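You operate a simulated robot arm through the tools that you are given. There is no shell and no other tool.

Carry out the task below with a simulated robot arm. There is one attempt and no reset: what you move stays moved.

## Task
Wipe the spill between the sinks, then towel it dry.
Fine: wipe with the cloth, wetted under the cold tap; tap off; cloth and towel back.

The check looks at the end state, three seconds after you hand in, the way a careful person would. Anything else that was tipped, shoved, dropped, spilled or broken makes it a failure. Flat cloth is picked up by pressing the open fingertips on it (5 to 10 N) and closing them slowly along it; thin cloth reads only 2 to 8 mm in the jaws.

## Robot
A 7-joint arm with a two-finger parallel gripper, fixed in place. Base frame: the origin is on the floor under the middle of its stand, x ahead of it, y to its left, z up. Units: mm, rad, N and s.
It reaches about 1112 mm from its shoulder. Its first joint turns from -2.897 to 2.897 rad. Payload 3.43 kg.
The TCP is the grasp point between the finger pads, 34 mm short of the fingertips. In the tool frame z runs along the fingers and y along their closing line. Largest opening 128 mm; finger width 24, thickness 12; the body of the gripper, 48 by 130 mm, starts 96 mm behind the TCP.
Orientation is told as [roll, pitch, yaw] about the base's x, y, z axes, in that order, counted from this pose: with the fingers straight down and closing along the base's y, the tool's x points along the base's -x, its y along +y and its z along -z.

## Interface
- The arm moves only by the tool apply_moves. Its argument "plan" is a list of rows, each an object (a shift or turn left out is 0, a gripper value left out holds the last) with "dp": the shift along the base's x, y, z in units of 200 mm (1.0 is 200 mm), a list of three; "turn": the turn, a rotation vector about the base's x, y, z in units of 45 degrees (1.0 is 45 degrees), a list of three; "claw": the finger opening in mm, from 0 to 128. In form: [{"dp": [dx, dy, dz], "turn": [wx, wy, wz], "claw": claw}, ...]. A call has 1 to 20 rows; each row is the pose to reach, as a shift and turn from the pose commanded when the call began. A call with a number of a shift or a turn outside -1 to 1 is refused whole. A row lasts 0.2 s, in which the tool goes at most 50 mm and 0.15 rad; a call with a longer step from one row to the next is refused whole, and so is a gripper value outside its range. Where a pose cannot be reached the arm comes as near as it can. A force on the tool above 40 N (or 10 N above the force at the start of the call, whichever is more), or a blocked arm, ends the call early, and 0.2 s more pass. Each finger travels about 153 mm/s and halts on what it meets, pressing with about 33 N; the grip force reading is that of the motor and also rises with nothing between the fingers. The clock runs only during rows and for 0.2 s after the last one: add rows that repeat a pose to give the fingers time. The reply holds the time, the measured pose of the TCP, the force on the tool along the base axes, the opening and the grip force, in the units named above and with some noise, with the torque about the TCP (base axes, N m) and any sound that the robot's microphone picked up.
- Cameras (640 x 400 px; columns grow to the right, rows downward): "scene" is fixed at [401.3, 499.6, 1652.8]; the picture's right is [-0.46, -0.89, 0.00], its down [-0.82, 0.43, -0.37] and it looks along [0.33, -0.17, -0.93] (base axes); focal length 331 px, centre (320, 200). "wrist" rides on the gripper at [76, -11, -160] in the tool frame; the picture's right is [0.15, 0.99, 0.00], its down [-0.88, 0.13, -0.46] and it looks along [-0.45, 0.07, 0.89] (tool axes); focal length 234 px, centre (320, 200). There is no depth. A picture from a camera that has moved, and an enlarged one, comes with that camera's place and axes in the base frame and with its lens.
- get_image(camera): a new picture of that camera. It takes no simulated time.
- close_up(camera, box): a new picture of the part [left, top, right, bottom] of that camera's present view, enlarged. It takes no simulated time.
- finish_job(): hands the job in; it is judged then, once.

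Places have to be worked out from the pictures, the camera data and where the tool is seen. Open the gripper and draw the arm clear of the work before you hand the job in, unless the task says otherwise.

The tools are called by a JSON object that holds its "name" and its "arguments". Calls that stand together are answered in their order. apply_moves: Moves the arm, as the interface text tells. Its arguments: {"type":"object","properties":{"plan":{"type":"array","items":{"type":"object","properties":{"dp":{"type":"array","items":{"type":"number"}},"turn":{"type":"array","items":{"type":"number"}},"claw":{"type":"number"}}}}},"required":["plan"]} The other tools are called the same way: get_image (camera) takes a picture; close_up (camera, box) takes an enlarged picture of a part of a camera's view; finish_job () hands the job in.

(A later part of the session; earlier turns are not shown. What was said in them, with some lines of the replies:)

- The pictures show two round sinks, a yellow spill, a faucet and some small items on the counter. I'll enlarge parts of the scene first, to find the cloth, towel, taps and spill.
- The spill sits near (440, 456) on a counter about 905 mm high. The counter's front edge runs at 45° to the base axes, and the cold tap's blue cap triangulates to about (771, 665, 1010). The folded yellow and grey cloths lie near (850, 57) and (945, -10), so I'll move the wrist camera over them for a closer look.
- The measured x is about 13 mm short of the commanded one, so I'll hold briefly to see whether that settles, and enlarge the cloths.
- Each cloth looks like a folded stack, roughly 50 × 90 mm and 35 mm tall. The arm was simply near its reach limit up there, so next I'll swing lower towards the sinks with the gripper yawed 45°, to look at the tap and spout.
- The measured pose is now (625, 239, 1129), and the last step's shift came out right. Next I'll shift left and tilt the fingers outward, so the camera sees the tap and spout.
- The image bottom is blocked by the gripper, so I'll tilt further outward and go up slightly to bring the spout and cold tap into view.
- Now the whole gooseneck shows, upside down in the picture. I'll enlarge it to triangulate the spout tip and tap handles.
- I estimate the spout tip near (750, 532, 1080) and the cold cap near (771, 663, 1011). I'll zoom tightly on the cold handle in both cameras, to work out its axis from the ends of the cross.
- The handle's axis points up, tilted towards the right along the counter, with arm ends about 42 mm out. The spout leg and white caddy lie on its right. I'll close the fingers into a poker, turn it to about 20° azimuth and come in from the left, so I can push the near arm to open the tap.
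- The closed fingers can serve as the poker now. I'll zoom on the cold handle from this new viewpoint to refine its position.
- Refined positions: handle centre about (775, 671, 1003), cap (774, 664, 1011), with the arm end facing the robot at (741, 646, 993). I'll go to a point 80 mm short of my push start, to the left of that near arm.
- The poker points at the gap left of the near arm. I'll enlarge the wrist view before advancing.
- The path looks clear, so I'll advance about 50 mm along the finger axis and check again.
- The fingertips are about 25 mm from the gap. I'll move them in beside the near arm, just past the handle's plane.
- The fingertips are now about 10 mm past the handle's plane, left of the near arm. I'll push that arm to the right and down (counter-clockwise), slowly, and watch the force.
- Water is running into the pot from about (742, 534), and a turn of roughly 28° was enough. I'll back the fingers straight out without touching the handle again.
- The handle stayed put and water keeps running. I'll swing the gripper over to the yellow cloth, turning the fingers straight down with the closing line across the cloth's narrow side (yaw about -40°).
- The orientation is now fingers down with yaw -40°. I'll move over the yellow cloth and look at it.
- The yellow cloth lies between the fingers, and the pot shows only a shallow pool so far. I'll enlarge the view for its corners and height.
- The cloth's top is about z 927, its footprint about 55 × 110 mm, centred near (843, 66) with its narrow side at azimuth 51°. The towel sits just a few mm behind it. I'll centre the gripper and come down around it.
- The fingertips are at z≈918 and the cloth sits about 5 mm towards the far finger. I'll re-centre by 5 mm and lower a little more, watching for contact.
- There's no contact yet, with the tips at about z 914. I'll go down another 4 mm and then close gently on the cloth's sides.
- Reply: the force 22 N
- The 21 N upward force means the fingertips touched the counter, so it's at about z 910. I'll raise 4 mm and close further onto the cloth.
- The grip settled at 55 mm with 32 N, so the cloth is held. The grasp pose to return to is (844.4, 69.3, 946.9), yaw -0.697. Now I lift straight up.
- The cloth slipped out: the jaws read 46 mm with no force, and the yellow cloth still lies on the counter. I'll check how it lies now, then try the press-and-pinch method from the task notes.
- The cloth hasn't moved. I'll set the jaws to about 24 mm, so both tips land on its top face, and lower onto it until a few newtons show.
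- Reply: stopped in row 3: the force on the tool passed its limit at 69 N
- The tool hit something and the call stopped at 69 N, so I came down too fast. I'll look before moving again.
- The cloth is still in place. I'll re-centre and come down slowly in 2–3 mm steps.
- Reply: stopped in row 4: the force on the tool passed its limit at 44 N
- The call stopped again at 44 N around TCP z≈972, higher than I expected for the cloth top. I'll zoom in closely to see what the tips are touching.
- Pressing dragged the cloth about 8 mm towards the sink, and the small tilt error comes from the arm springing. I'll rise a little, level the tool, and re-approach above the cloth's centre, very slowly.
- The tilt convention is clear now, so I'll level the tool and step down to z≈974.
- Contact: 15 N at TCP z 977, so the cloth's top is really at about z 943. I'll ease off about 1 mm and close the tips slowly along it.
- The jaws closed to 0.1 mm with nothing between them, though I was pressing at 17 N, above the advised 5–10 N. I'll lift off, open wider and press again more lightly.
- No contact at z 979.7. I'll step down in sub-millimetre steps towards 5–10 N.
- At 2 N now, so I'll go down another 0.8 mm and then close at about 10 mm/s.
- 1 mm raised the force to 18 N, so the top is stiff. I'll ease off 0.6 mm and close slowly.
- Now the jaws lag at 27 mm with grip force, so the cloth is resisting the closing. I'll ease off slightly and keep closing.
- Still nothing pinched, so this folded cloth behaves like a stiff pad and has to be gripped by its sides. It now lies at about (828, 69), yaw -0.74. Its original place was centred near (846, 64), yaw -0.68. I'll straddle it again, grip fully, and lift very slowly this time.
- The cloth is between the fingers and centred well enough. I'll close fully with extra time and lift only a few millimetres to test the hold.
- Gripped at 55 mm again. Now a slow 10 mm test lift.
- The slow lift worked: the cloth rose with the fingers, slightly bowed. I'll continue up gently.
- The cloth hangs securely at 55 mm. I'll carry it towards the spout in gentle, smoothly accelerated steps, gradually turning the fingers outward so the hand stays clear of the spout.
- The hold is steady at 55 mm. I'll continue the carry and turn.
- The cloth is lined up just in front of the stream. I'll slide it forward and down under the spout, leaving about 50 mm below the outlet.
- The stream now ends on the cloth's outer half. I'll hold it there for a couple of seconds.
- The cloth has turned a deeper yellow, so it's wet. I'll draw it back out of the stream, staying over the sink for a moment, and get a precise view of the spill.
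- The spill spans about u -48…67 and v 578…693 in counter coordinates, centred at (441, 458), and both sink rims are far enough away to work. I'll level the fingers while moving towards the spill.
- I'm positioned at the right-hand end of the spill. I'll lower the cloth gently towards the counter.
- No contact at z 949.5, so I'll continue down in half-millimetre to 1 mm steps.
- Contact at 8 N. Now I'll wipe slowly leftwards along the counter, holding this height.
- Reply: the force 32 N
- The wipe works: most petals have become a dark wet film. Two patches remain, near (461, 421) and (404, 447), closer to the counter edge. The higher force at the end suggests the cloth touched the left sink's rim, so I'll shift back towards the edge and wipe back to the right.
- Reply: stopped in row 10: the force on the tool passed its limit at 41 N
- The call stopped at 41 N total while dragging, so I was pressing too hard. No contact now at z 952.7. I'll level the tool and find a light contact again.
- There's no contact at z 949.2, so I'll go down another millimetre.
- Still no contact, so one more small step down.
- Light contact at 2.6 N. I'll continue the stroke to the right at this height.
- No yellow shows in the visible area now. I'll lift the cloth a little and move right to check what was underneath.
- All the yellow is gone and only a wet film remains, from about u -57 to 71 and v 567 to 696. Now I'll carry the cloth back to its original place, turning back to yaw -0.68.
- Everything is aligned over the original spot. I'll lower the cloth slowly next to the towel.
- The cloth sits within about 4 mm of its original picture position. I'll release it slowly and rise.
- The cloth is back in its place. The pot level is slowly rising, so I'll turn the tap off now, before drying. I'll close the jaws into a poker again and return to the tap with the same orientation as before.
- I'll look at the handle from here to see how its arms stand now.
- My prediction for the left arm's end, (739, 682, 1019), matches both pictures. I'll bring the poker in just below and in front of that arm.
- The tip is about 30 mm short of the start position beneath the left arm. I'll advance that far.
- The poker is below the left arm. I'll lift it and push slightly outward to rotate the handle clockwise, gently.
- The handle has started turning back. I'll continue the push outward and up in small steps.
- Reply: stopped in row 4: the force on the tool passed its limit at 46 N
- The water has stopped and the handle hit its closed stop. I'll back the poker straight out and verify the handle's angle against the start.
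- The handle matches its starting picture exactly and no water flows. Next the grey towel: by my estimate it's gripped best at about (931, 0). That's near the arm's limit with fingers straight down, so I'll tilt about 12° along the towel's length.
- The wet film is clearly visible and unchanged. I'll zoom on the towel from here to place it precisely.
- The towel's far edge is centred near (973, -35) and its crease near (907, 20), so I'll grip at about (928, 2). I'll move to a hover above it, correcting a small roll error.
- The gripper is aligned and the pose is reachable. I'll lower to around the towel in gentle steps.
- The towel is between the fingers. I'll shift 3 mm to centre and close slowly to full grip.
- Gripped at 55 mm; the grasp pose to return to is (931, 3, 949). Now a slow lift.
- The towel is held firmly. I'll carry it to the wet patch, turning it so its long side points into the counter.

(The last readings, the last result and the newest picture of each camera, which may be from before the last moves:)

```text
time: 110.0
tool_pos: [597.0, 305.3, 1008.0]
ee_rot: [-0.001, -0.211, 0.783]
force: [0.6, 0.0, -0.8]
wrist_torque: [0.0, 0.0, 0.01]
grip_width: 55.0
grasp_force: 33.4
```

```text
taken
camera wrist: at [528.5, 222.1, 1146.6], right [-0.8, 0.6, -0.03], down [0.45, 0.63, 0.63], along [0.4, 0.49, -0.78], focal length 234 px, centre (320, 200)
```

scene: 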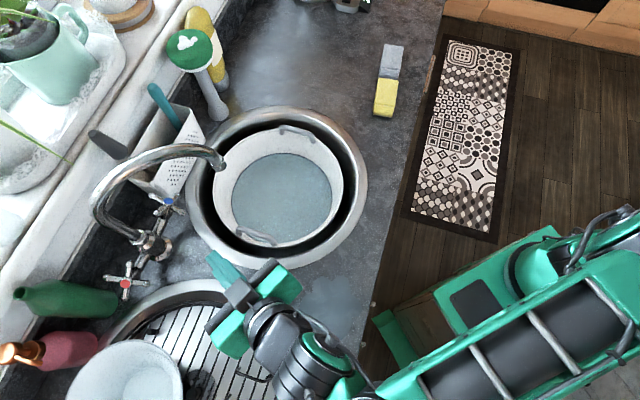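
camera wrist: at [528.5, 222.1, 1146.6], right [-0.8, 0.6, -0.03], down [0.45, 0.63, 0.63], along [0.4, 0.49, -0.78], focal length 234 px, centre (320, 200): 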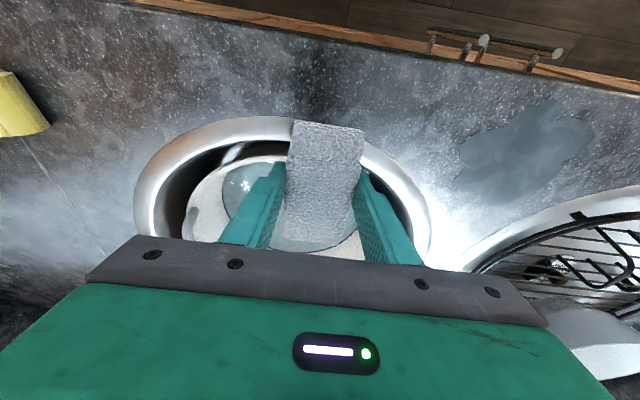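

The towel is still steady. I'll move over the right end of the wet patch and come down close to the counter.

{"name": "apply_moves", "arguments": {"plan": [{"dp": [-0.02, 0.02, 0.0], "claw": 30}, {"dp": [-0.06, 0.062, 0.0], "claw": 30}, {"dp": [-0.12, 0.123, 0.0], "claw": 30}, {"dp": [-0.19, 0.195, -0.01], "claw": 30}, {"dp": [-0.27, 0.277, -0.03], "claw": 30}, {"dp": [-0.35, 0.36, -0.06], "claw": 30}, {"dp": [-0.42, 0.43, -0.1], "claw": 30}, {"dp": [-0.48, 0.49, -0.14], "claw": 30}, {"dp": [-0.525, 0.54, -0.18], "claw": 30}, {"dp": [-0.545, 0.56, -0.22], "claw": 30}, {"dp": [-0.545, 0.56, -0.25], "claw": 30}, {"dp": [-0.545, 0.56, -0.27], "claw": 30}, {"dp": [-0.545, 0.56, -0.28], "claw": 30}, {"dp": [-0.545, 0.56, -0.28], "claw": 30}]}}

{"name": "get_image", "arguments": {"camera": "wrist"}}

```text
time: 113.0
tool_pos: [487.2, 417.7, 949.9]
ee_rot: [-0.002, -0.211, 0.785]
force: [0.5, 0.8, 0.2]
wrist_torque: [-0.03, -0.02, 0.0]
grip_width: 55.0
grasp_force: 33.5
```

```text
taken
camera wrist: at [418.8, 334.0, 1090.4], right [-0.8, 0.6, -0.03], down [0.45, 0.63, 0.63], along [0.4, 0.49, -0.78], focal length 234 px, centre (320, 200)
```

wrist: 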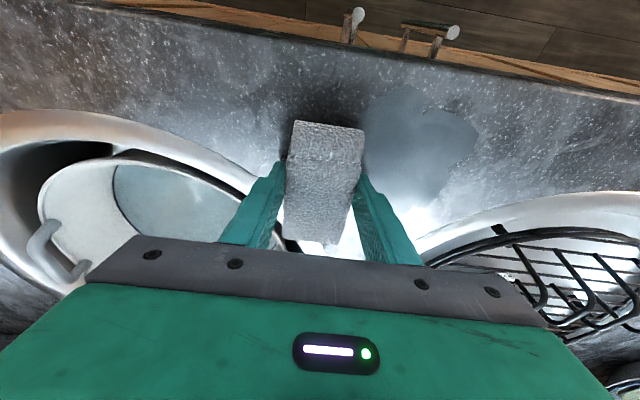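

No contact yet at z 950. I'll feel for a light contact.

{"name": "apply_moves", "arguments": {"plan": [{"dp": [0, 0, -0.004], "claw": 30}, {"dp": [0, 0, -0.006], "claw": 30}, {"dp": [0, 0, -0.006], "claw": 30}]}}

```text
time: 113.8
tool_pos: [487.5, 417.7, 950.5]
ee_rot: [-0.001, -0.21, 0.782]
force: [-0.1, 0.6, 0.1]
wrist_torque: [-0.01, 0.0, 0.01]
grip_width: 55.0
grasp_force: 32.6
```

No contact yet, so I'll go down another millimetre.

{"name": "apply_moves", "arguments": {"plan": [{"dp": [0, 0, -0.003], "claw": 30}, {"dp": [0, 0, -0.006], "claw": 30}, {"dp": [0, 0, -0.006], "claw": 30}]}}

```text
time: 114.6
tool_pos: [487.6, 416.3, 949.2]
ee_rot: [-0.002, -0.209, 0.783]
force: [0.7, 0.0, -0.8]
wrist_torque: [-0.01, 0.0, 0.01]
grip_width: 54.8
grasp_force: 33.5
```

Still free at about z 949, so another millimetre down.

{"name": "apply_moves", "arguments": {"plan": [{"dp": [0, 0, -0.003], "claw": 30}, {"dp": [0, 0, -0.006], "claw": 30}, {"dp": [0, 0, -0.006], "claw": 30}]}}

```text
time: 115.4
tool_pos: [487.5, 417.6, 947.8]
ee_rot: [0.0, -0.212, 0.782]
force: [-1.2, -6.2, 12.7]
wrist_torque: [-0.17, 0.0, -0.06]
grip_width: 55.1
grasp_force: 33.1
```

Contact at 13 N. I'll ease off 0.4 mm and dry along the first stroke to the left, stopping short of the left sink's rim.

{"name": "apply_moves", "arguments": {"plan": [{"dp": [-0.01, 0.01, 0.002], "claw": 30}, {"dp": [-0.035, 0.035, 0.002], "claw": 30}, {"dp": [-0.065, 0.065, 0.002], "claw": 30}, {"dp": [-0.095, 0.095, 0.002], "claw": 30}, {"dp": [-0.125, 0.125, 0.002], "claw": 30}, {"dp": [-0.155, 0.155, 0.002], "claw": 30}, {"dp": [-0.185, 0.185, 0.002], "claw": 30}, {"dp": [-0.215, 0.215, 0.002], "claw": 30}, {"dp": [-0.245, 0.245, 0.002], "claw": 30}, {"dp": [-0.275, 0.275, 0.002], "claw": 30}, {"dp": [-0.305, 0.305, 0.002], "claw": 30}, {"dp": [-0.335, 0.335, 0.002], "claw": 30}, {"dp": [-0.36, 0.36, 0.002], "claw": 30}, {"dp": [-0.37, 0.37, 0.002], "claw": 30}]}}

{"name": "get_image", "arguments": {"camera": "wrist"}}

{"name": "close_up", "arguments": {"camera": "scene", "box": [260, 240, 400, 360]}}

```text
time: 118.4
tool_pos: [416.0, 490.8, 948.1]
ee_rot: [0.002, -0.211, 0.782]
force: [7.8, -10.3, 25.8]
wrist_torque: [-0.14, -0.3, -0.18]
grip_width: 54.9
grasp_force: 32.9
```

```text
taken
camera wrist: at [347.1, 407.3, 1087.6], right [-0.8, 0.6, -0.03], down [0.45, 0.63, 0.63], along [0.4, 0.49, -0.77], focal length 234 px, centre (320, 200)
```

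wrist: 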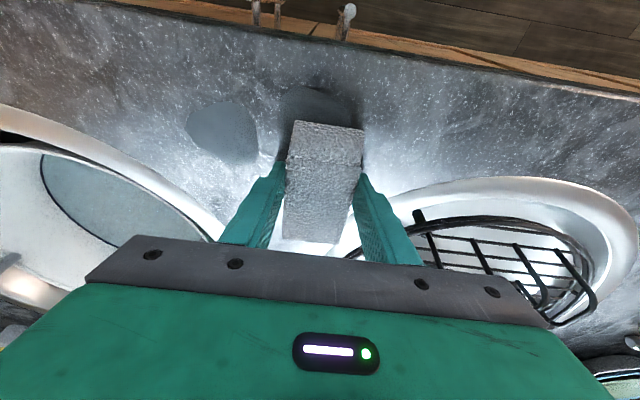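

```text
3.33 times, centred on (330, 300) of scene
camera zoom: at [401.3, 499.6, 1652.8], right [-0.46, -0.89, 0.0], down [-0.82, 0.43, -0.37], along [0.33, -0.17, -0.93], focal length 1105 px, centre (287, -133)
```

zoom: 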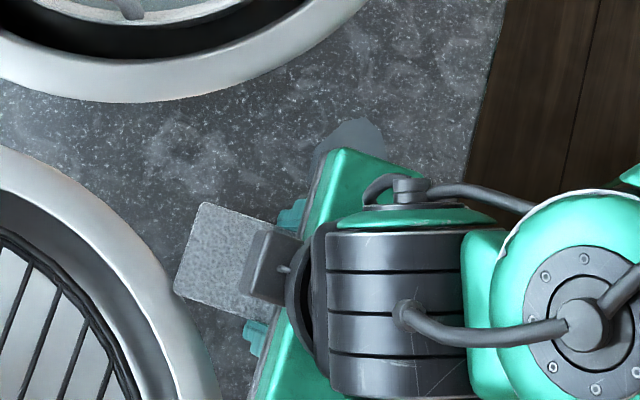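

Drying works the same way. Two damp patches remain nearer the counter edge, at about (461, 418) and (384, 447). I'll ease up, shift towards the edge, then set down lightly again.

{"name": "apply_moves", "arguments": {"plan": [{"dp": [0.0, 0.0, 0.01], "claw": 30}, {"dp": [-0.02, -0.012, 0.015], "claw": 30}, {"dp": [-0.06, -0.037, 0.015], "claw": 30}, {"dp": [-0.11, -0.068, 0.015], "claw": 30}, {"dp": [-0.15, -0.092, 0.015], "claw": 30}, {"dp": [-0.167, -0.103, 0.015], "claw": 30}, {"dp": [-0.167, -0.103, 0.01], "claw": 30}, {"dp": [-0.167, -0.103, 0.008], "claw": 30}, {"dp": [-0.167, -0.103, 0.008], "claw": 30}]}}

```text
time: 120.4
tool_pos: [380.1, 471.8, 950.5]
ee_rot: [0.0, -0.211, 0.784]
force: [-0.2, 0.4, -1.1]
wrist_torque: [-0.03, 0.0, 0.02]
grip_width: 54.8
grasp_force: 33.0
```

{"name": "apply_moves", "arguments": {"plan": [{"dp": [0, 0, -0.004], "claw": 30}, {"dp": [0, 0, -0.007], "claw": 30}, {"dp": [0, 0, -0.007], "claw": 30}]}}

```text
time: 121.2
tool_pos: [380.1, 470.8, 948.0]
ee_rot: [0.001, -0.211, 0.782]
force: [0.2, 0.1, 0.2]
wrist_torque: [-0.03, 0.0, -0.02]
grip_width: 54.6
grasp_force: 32.8
```

There's no contact at 948, so I'll lower a bit more.

{"name": "apply_moves", "arguments": {"plan": [{"dp": [0, 0, -0.003], "claw": 30}, {"dp": [0, 0, -0.005], "claw": 30}, {"dp": [0, 0, -0.005], "claw": 30}]}}

```text
time: 122.0
tool_pos: [380.7, 470.6, 949.2]
ee_rot: [0.001, -0.212, 0.784]
force: [0.2, 2.0, 3.1]
wrist_torque: [-0.07, 0.06, -0.05]
grip_width: 55.1
grasp_force: 32.9
```

A light 3 N contact. I'll stroke back to the right in two halves.

{"name": "apply_moves", "arguments": {"plan": [{"dp": [0.01, -0.01, -0.001], "claw": 30}, {"dp": [0.035, -0.035, -0.001], "claw": 30}, {"dp": [0.065, -0.065, -0.001], "claw": 30}, {"dp": [0.095, -0.095, -0.001], "claw": 30}, {"dp": [0.125, -0.125, -0.001], "claw": 30}, {"dp": [0.155, -0.155, -0.001], "claw": 30}, {"dp": [0.18, -0.18, -0.001], "claw": 30}, {"dp": [0.2, -0.2, -0.001], "claw": 30}]}}

{"name": "get_image", "arguments": {"camera": "wrist"}}

{"name": "close_up", "arguments": {"camera": "scene", "box": [260, 240, 400, 360]}}

```text
time: 123.8
tool_pos: [419.7, 432.4, 946.9]
ee_rot: [0.002, -0.213, 0.786]
force: [-5.9, 5.6, 16.0]
wrist_torque: [0.13, 0.24, -0.04]
grip_width: 55.1
grasp_force: 32.7
```

```text
taken
camera wrist: at [351.7, 347.5, 1087.6], right [-0.8, 0.6, -0.03], down [0.45, 0.63, 0.63], along [0.4, 0.49, -0.77], focal length 234 px, centre (320, 200)
```

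wrist: 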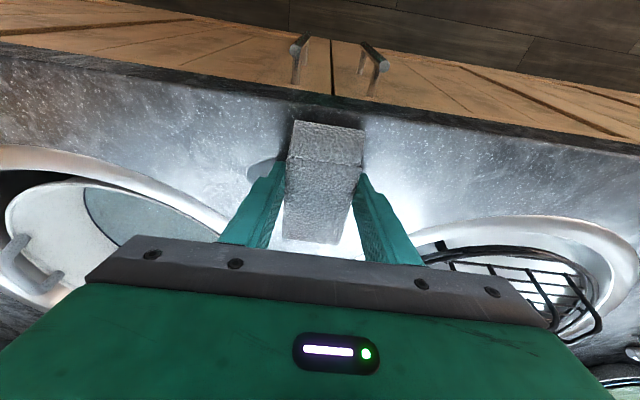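

```text
3.33 times, centred on (330, 300) of scene
camera zoom: at [401.3, 499.6, 1652.8], right [-0.46, -0.89, 0.0], down [-0.82, 0.43, -0.37], along [0.33, -0.17, -0.93], focal length 1105 px, centre (287, -133)
```

zoom: 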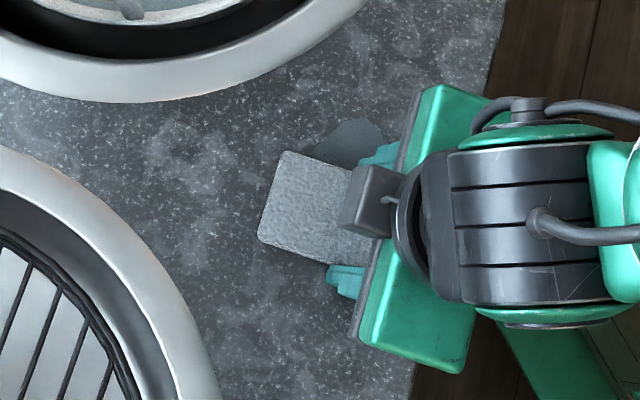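

The left part is dry now. I'll ease off slightly and continue over the last damp patch on the right.

{"name": "apply_moves", "arguments": {"plan": [{"dp": [0.01, -0.01, 0.002], "claw": 30}, {"dp": [0.035, -0.035, 0.002], "claw": 30}, {"dp": [0.065, -0.065, 0.002], "claw": 30}, {"dp": [0.095, -0.095, 0.002], "claw": 30}, {"dp": [0.125, -0.125, 0.002], "claw": 30}, {"dp": [0.155, -0.155, 0.002], "claw": 30}, {"dp": [0.185, -0.185, 0.002], "claw": 30}, {"dp": [0.215, -0.215, 0.002], "claw": 30}, {"dp": [0.245, -0.245, 0.002], "claw": 30}, {"dp": [0.265, -0.265, 0.002], "claw": 30}]}}

{"name": "get_image", "arguments": {"camera": "wrist"}}

{"name": "close_up", "arguments": {"camera": "scene", "box": [260, 240, 400, 360]}}

```text
time: 126.0
tool_pos: [471.7, 377.1, 946.7]
ee_rot: [0.001, -0.21, 0.784]
force: [-1.3, 2.7, 5.1]
wrist_torque: [0.16, -0.08, -0.01]
grip_width: 54.8
grasp_force: 32.9
```

```text
taken
camera wrist: at [404.2, 294.1, 1087.7], right [-0.8, 0.6, -0.03], down [0.45, 0.63, 0.63], along [0.4, 0.49, -0.78], focal length 234 px, centre (320, 200)
```

wrist: 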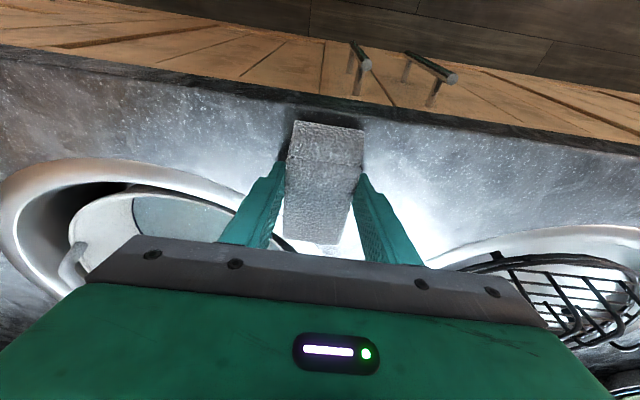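

```text
3.33 times, centred on (330, 300) of scene
camera zoom: at [401.3, 499.6, 1652.8], right [-0.46, -0.89, 0.0], down [-0.82, 0.43, -0.37], along [0.33, -0.17, -0.93], focal length 1105 px, centre (287, -133)
```

zoom: 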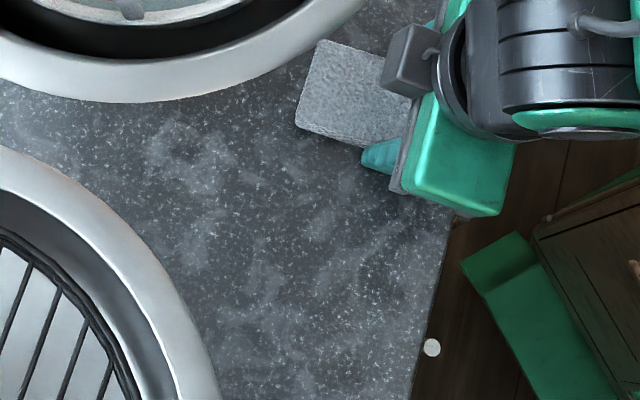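

The visible counter is dry. I'll lift off and move aside to check the area under the towel.

{"name": "apply_moves", "arguments": {"plan": [{"dp": [0.0, 0.0, 0.01], "claw": 30}, {"dp": [0.0, 0.0, 0.03], "claw": 30}, {"dp": [0.0, 0.0, 0.06], "claw": 30}, {"dp": [0.02, -0.02, 0.1], "claw": 30}, {"dp": [0.06, -0.06, 0.15], "claw": 30}, {"dp": [0.12, -0.12, 0.2], "claw": 30}, {"dp": [0.2, -0.19, 0.25], "claw": 30}, {"dp": [0.28, -0.26, 0.29], "claw": 30}, {"dp": [0.33, -0.31, 0.3], "claw": 30}, {"dp": [0.36, -0.34, 0.3], "claw": 30}]}}

{"name": "close_up", "arguments": {"camera": "scene", "box": [260, 240, 400, 360]}}

{"name": "get_image", "arguments": {"camera": "scene"}}

{"name": "get_image", "arguments": {"camera": "wrist"}}

```text
time: 128.2
tool_pos: [545.2, 311.2, 1006.6]
ee_rot: [-0.001, -0.21, 0.784]
force: [-0.5, 0.3, -0.3]
wrist_torque: [0.03, 0.02, -0.01]
grip_width: 55.1
grasp_force: 32.9
```

```text
3.33 times, centred on (330, 300) of scene
camera zoom: at [401.3, 499.6, 1652.8], right [-0.46, -0.89, 0.0], down [-0.82, 0.43, -0.37], along [0.33, -0.17, -0.93], focal length 1105 px, centre (287, -133)
```

zoom: 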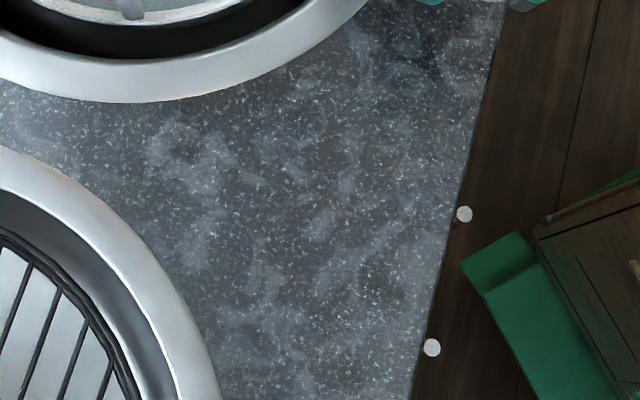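

```text
taken
```

scene: 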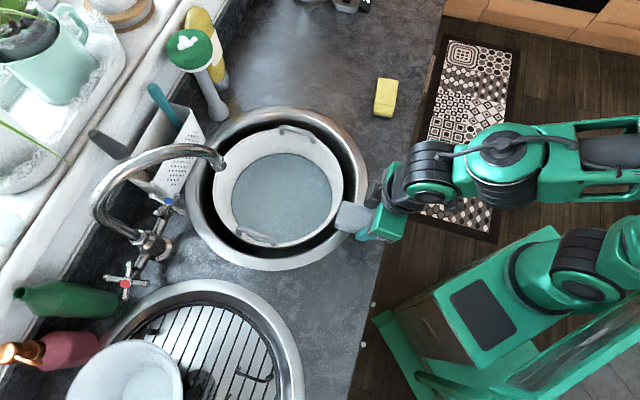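

```text
taken
camera wrist: at [478.0, 226.9, 1147.5], right [-0.8, 0.6, -0.03], down [0.45, 0.63, 0.63], along [0.4, 0.49, -0.78], focal length 234 px, centre (320, 200)
```

wrist: 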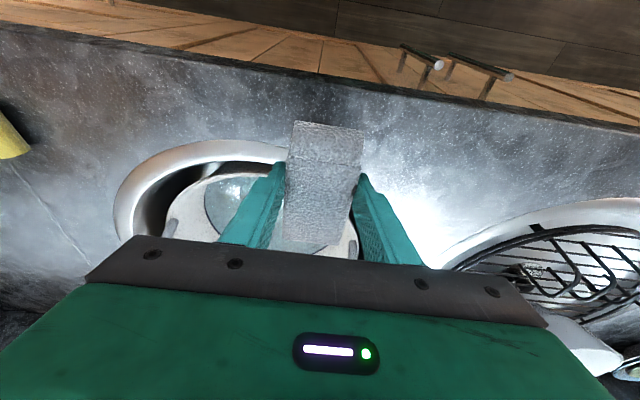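

The counter between the sinks is dry and clean. Now I'll return the towel to its original place, passing high over the cloth.

{"name": "apply_moves", "arguments": {"plan": [{"dp": [0.024, -0.019, 0.0], "turn": [0, 0, -0.024], "claw": 30}, {"dp": [0.076, -0.062, 0.0], "turn": [0, 0, -0.076], "claw": 30}, {"dp": [0.152, -0.124, 0.0], "turn": [0, 0, -0.151], "claw": 30}, {"dp": [0.247, -0.202, 0.0], "turn": [0, 0, -0.245], "claw": 30}, {"dp": [0.352, -0.287, 0.0], "turn": [0, 0, -0.349], "claw": 30}, {"dp": [0.466, -0.38, 0.0], "turn": [0, 0, -0.463], "claw": 30}, {"dp": [0.58, -0.473, 0.0], "turn": [0, 0, -0.576], "claw": 30}, {"dp": [0.684, -0.558, 0.0], "turn": [0, 0, -0.68], "claw": 30}, {"dp": [0.779, -0.635, 0.0], "turn": [0, 0, -0.774], "claw": 30}, {"dp": [0.855, -0.697, 0.0], "turn": [0, 0, -0.85], "claw": 30}, {"dp": [0.912, -0.744, 0.0], "turn": [0, 0, -0.906], "claw": 30}, {"dp": [0.95, -0.775, 0.0], "turn": [0, 0, -0.944], "claw": 30}]}}

{"name": "apply_moves", "arguments": {"plan": [{"dp": [0.02, -0.016, 0.005], "turn": [0, 0, -0.024], "claw": 30}, {"dp": [0.066, -0.052, 0.01], "turn": [0, 0, -0.076], "claw": 30}, {"dp": [0.132, -0.104, 0.015], "turn": [0, 0, -0.151], "claw": 30}, {"dp": [0.214, -0.169, 0.02], "turn": [0, 0, -0.245], "claw": 30}, {"dp": [0.305, -0.24, 0.02], "turn": [0, 0, -0.349], "claw": 30}, {"dp": [0.404, -0.318, 0.02], "turn": [0, 0, -0.463], "claw": 30}, {"dp": [0.503, -0.396, 0.02], "turn": [0, 0, -0.576], "claw": 30}, {"dp": [0.594, -0.468, 0.02], "turn": [0, 0, -0.68], "claw": 30}, {"dp": [0.676, -0.533, 0.02], "turn": [0, 0, -0.774], "claw": 30}, {"dp": [0.743, -0.585, 0.02], "turn": [0, 0, -0.85], "claw": 30}, {"dp": [0.792, -0.624, 0.02], "turn": [0, 0, -0.906], "claw": 30}, {"dp": [0.825, -0.65, 0.02], "turn": [0, 0, -0.944], "claw": 30}]}}

{"name": "get_image", "arguments": {"camera": "wrist"}}

{"name": "close_up", "arguments": {"camera": "scene", "box": [350, 20, 446, 130]}}

```text
time: 130.8
tool_pos: [735.8, 155.8, 1005.1]
ee_rot: [-0.001, -0.212, 0.043]
force: [-0.4, -0.1, 0.2]
wrist_torque: [0.01, -0.01, 0.02]
grip_width: 54.9
grasp_force: 33.0
```

```text
time: 133.4
tool_pos: [901.9, 23.4, 1008.5]
ee_rot: [-0.001, -0.211, -0.701]
force: [-0.1, 0.9, -0.8]
wrist_torque: [-0.01, -0.01, -0.03]
grip_width: 54.8
grasp_force: 32.9
```

```text
taken
camera wrist: at [812.2, 85.4, 1148.9], right [0.53, 0.85, -0.03], down [0.67, -0.39, 0.63], along [0.52, -0.35, -0.78], focal length 234 px, centre (320, 200)
```

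wrist: 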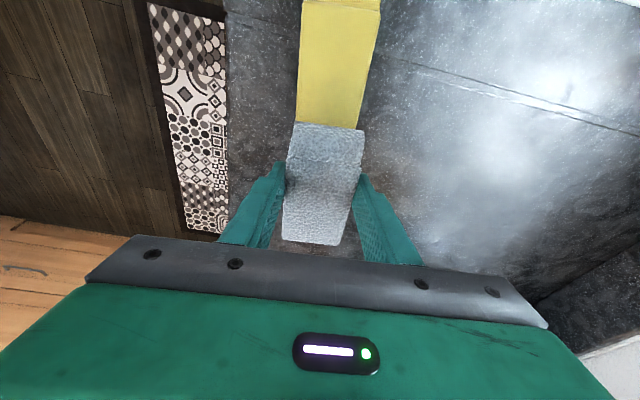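

```text
3.64 times, centred on (398, 75) of scene
camera zoom: at [401.3, 499.6, 1652.8], right [-0.46, -0.89, 0.0], down [-0.82, 0.43, -0.37], along [0.33, -0.17, -0.93], focal length 1205 px, centre (36, 654)
```

zoom: 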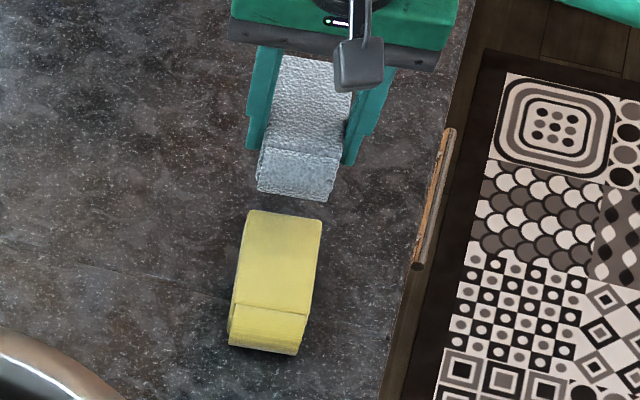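

The towel is aligned just behind the cloth's place. I'll move the last 35 mm outward and lower it slowly.

{"name": "apply_moves", "arguments": {"plan": [{"dp": [0.03, -0.02, 0.0], "claw": 30}, {"dp": [0.08, -0.055, -0.01], "claw": 30}, {"dp": [0.125, -0.085, -0.03], "claw": 30}, {"dp": [0.148, -0.102, -0.06], "claw": 30}, {"dp": [0.148, -0.102, -0.1], "claw": 30}, {"dp": [0.148, -0.102, -0.15], "claw": 30}, {"dp": [0.148, -0.102, -0.2], "claw": 30}, {"dp": [0.148, -0.102, -0.235], "claw": 30}, {"dp": [0.148, -0.102, -0.26], "claw": 30}, {"dp": [0.148, -0.102, -0.275], "claw": 30}, {"dp": [0.148, -0.102, -0.285], "claw": 30}, {"dp": [0.148, -0.102, -0.285], "claw": 30}]}}

{"name": "close_up", "arguments": {"camera": "wrist", "box": [200, 90, 440, 240]}}

{"name": "close_up", "arguments": {"camera": "scene", "box": [350, 20, 446, 130]}}

```text
time: 136.0
tool_pos: [930.3, 4.8, 952.9]
ee_rot: [-0.001, -0.212, -0.699]
force: [0.2, 0.9, -0.1]
wrist_torque: [0.0, 0.01, 0.01]
grip_width: 54.8
grasp_force: 33.4
```

```text
2.67 times, centred on (320, 165) of wrist
camera zoom: at [840.7, 65.2, 1093.1], right [0.53, 0.85, -0.03], down [0.67, -0.39, 0.63], along [0.52, -0.35, -0.78], focal length 624 px, centre (320, 293)
```

zoom: 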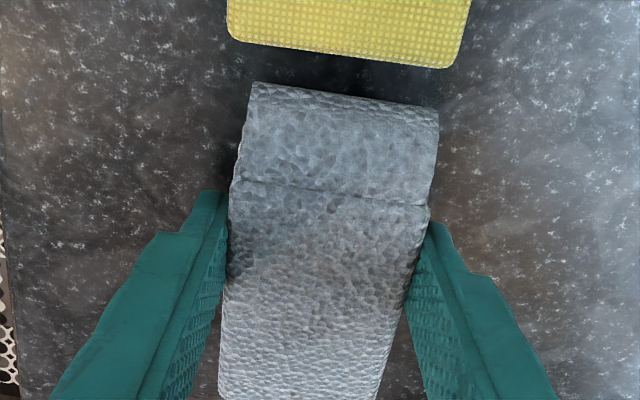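

```text
3.64 times, centred on (398, 75) of scene
camera zoom: at [401.3, 499.6, 1652.8], right [-0.46, -0.89, 0.0], down [-0.82, 0.43, -0.37], along [0.33, -0.17, -0.93], focal length 1205 px, centre (36, 654)
```

zoom: 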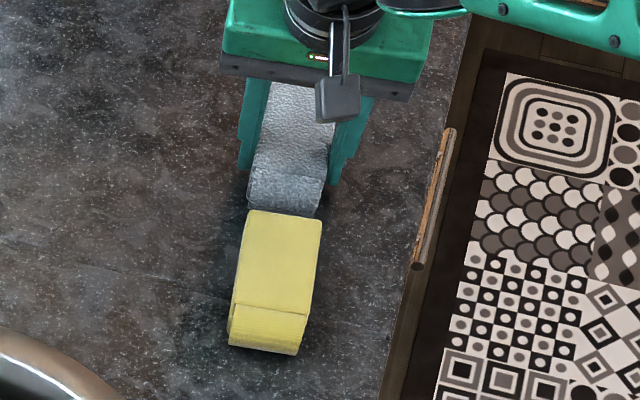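

The view matches the one at pick-up. I'll lower the last few millimetres and release.

{"name": "apply_moves", "arguments": {"plan": [{"dp": [0.004, -0.006, -0.008], "claw": 30}, {"dp": [0.004, -0.006, -0.015], "claw": 30}, {"dp": [0.004, -0.006, -0.019], "claw": 30}, {"dp": [0.004, -0.006, -0.019], "claw": 30}]}}

```text
time: 137.0
tool_pos: [930.3, 4.2, 949.1]
ee_rot: [-0.002, -0.21, -0.697]
force: [-0.2, -0.1, -1.1]
wrist_torque: [-0.04, 0.01, 0.0]
grip_width: 55.0
grasp_force: 32.8
```

{"name": "apply_moves", "arguments": {"plan": [{"dp": [0, 0, -0.005], "claw": 30}, {"dp": [0, 0, -0.005], "claw": 54}, {"dp": [0, 0, -0.005], "claw": 60}, {"dp": [0, 0, -0.003], "claw": 68}, {"dp": [0, 0, 0.0], "claw": 78}, {"dp": [0, 0, 0.0], "claw": 86}, {"dp": [0, 0, 0.02], "claw": 86}, {"dp": [0, 0, 0.08], "claw": 86}, {"dp": [-0.03, 0.02, 0.18], "claw": 86}, {"dp": [-0.1, 0.08, 0.28], "claw": 86}, {"dp": [-0.22, 0.18, 0.36], "claw": 86}]}}

{"name": "get_image", "arguments": {"camera": "wrist"}}

{"name": "close_up", "arguments": {"camera": "scene", "box": [280, 20, 480, 145]}}

```text
time: 139.4
tool_pos: [885.5, 38.2, 1020.8]
ee_rot: [-0.002, -0.211, -0.696]
force: [0.0, -0.1, -0.9]
wrist_torque: [0.01, 0.02, 0.0]
grip_width: 86.0
grasp_force: 0.1
```

```text
taken
camera wrist: at [796.6, 100.7, 1160.8], right [0.53, 0.85, -0.03], down [0.67, -0.39, 0.63], along [0.52, -0.35, -0.78], focal length 234 px, centre (320, 200)
```

wrist: 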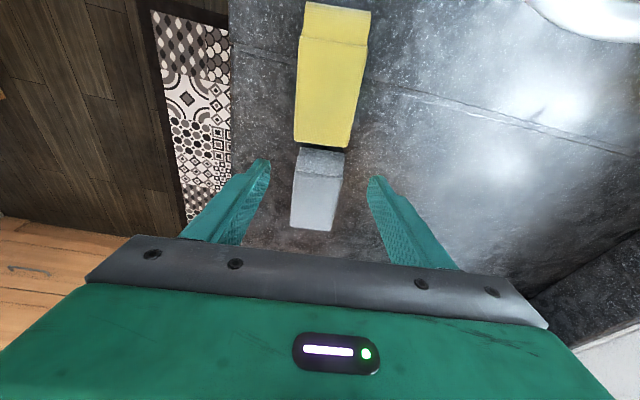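

```text
3.20 times, centred on (380, 82) of scene
camera zoom: at [401.3, 499.6, 1652.8], right [-0.46, -0.89, 0.0], down [-0.82, 0.43, -0.37], along [0.33, -0.17, -0.93], focal length 1061 px, centre (128, 576)
```

zoom: 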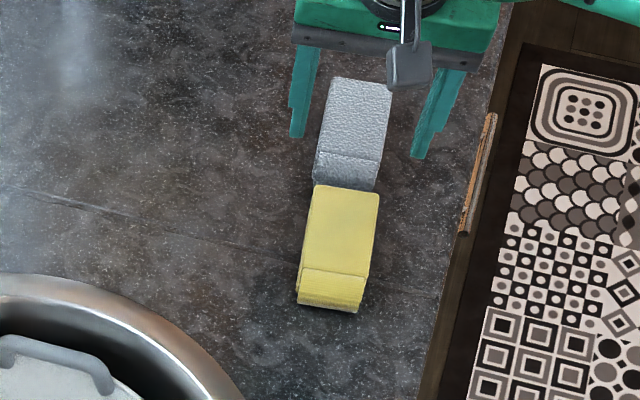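

Both cloth and towel sit within a few millimetres of where they started. I'll draw the arm back clear of the work with the gripper open.

{"name": "apply_moves", "arguments": {"plan": [{"dp": [-0.1, 0.06, 0.1], "turn": [0.03, 0.035, 0], "claw": 86}, {"dp": [-0.28, 0.17, 0.2], "turn": [0.06, 0.07, 0], "claw": 86}, {"dp": [-0.48, 0.28, 0.28], "turn": [0.1, 0.12, 0], "claw": 100}, {"dp": [-0.68, 0.39, 0.34], "turn": [0.14, 0.17, 0], "claw": 120}, {"dp": [-0.85, 0.48, 0.38], "turn": [0.173, 0.206, 0], "claw": 128}, {"dp": [-1.0, 0.56, 0.4], "turn": [0.173, 0.206, 0], "claw": 128}]}}

{"name": "apply_moves", "arguments": {"plan": [{"dp": [-0.15, 0.08, 0.05], "claw": 128}, {"dp": [-0.32, 0.16, 0.1], "claw": 128}, {"dp": [-0.48, 0.22, 0.15], "claw": 128}, {"dp": [-0.62, 0.28, 0.2], "claw": 128}, {"dp": [-0.62, 0.28, 0.2], "claw": 128}]}}

{"name": "get_image", "arguments": {"camera": "scene"}}

{"name": "get_image", "arguments": {"camera": "wrist"}}

```text
time: 140.8
tool_pos: [687.5, 151.5, 1101.7]
ee_rot: [-0.003, -0.001, -0.699]
force: [0.3, 0.3, -0.4]
wrist_torque: [0.02, 0.07, 0.01]
grip_width: 127.9
grasp_force: 0.1
```

```text
time: 142.0
tool_pos: [560.4, 209.2, 1144.1]
ee_rot: [-0.002, 0.0, -0.701]
force: [0.1, 0.4, 0.5]
wrist_torque: [0.0, 0.02, -0.01]
grip_width: 127.7
grasp_force: 0.0
```

```text
taken
```

scene: 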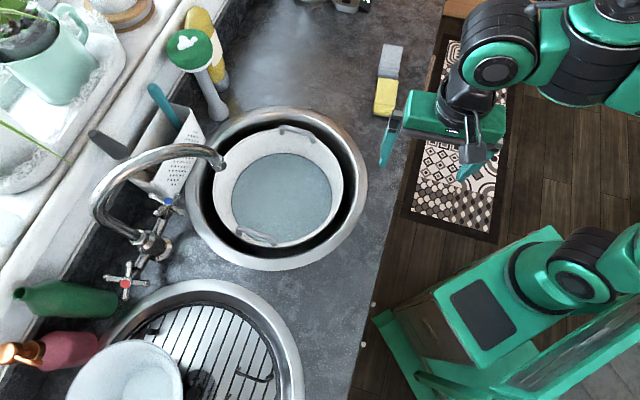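

```text
taken
camera wrist: at [495.8, 250.2, 1303.6], right [0.52, 0.85, 0.0], down [0.76, -0.47, 0.46], along [0.39, -0.24, -0.89], focal length 234 px, centre (320, 200)
```

wrist: 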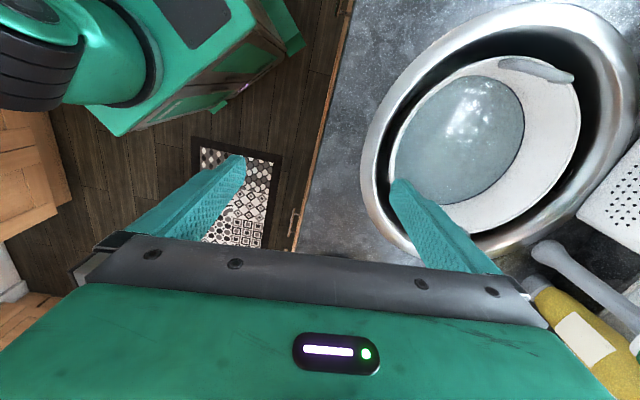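

The arm is clear. I'll do a final close check of the wiped area, the tap and the sinks before handing in.

{"name": "close_up", "arguments": {"camera": "scene", "box": [200, 220, 400, 345]}}

{"name": "close_up", "arguments": {"camera": "scene", "box": [80, 120, 380, 310]}}

{"name": "close_up", "arguments": {"camera": "scene", "box": [280, 20, 480, 145]}}

```text
3.20 times, centred on (300, 282) of scene
camera zoom: at [401.3, 499.6, 1652.8], right [-0.46, -0.89, 0.0], down [-0.82, 0.43, -0.37], along [0.33, -0.17, -0.93], focal length 1061 px, centre (384, -64)
```

zoom: 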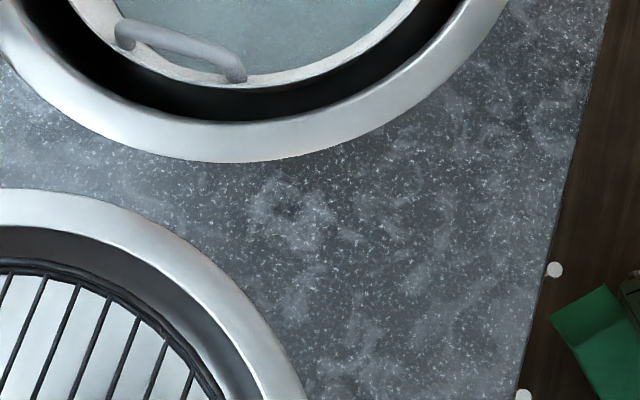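

```text
2.11 times, centred on (230, 215) of scene
camera zoom: at [401.3, 499.6, 1652.8], right [-0.46, -0.89, 0.0], down [-0.82, 0.43, -0.37], along [0.33, -0.17, -0.93], focal length 698 px, centre (510, 168)
```

zoom: 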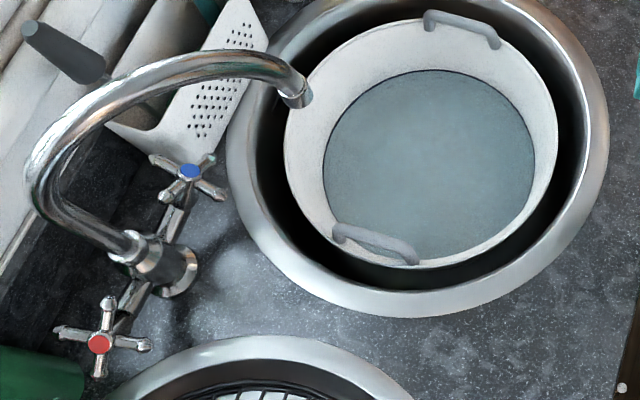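

```text
3.20 times, centred on (380, 82) of scene
camera zoom: at [401.3, 499.6, 1652.8], right [-0.46, -0.89, 0.0], down [-0.82, 0.43, -0.37], along [0.33, -0.17, -0.93], focal length 1061 px, centre (128, 576)
```

zoom: 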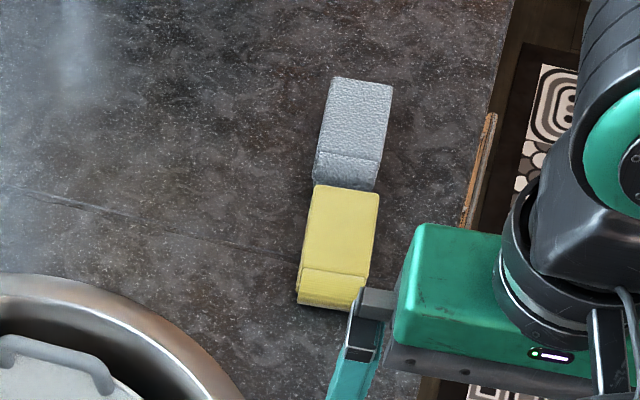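

The spill is gone and the counter is dry. The tap is closed with no water running, and the cloth and towel are back within a few millimetres of where they lay. Water from the tap collected in the pot and didn't overflow. The gripper is open and the arm is clear, so I'm handing in.

{"name": "finish_job", "arguments": {}}

```text
The job is handed in.
```

I wiped up the spill between the sinks with the yellow cloth, wetted under the cold tap, and dried the counter with the grey towel. In the final pictures the counter there looks clean and dry.

- **Tap:** The cold tap is off, and the handle is back at its starting angle with no water running.
- **Cloth and towel:** Both are back where they lay, within about 4 mm in the pictures. My first tries at lifting the cloth failed and nudged it about 10 mm, and I put that right when I set it back.
- **Pot:** The tap ran for about 80 seconds. That water collected in the pot under the spout, so the pot is fuller than before, but it didn't overflow.
- **Contact:** I pressed or pushed hard enough a few times for the arm's force limit to stop it, at 41 to 69 N. I saw nothing else moved or damaged.

The gripper is open and the arm is clear of the counter.
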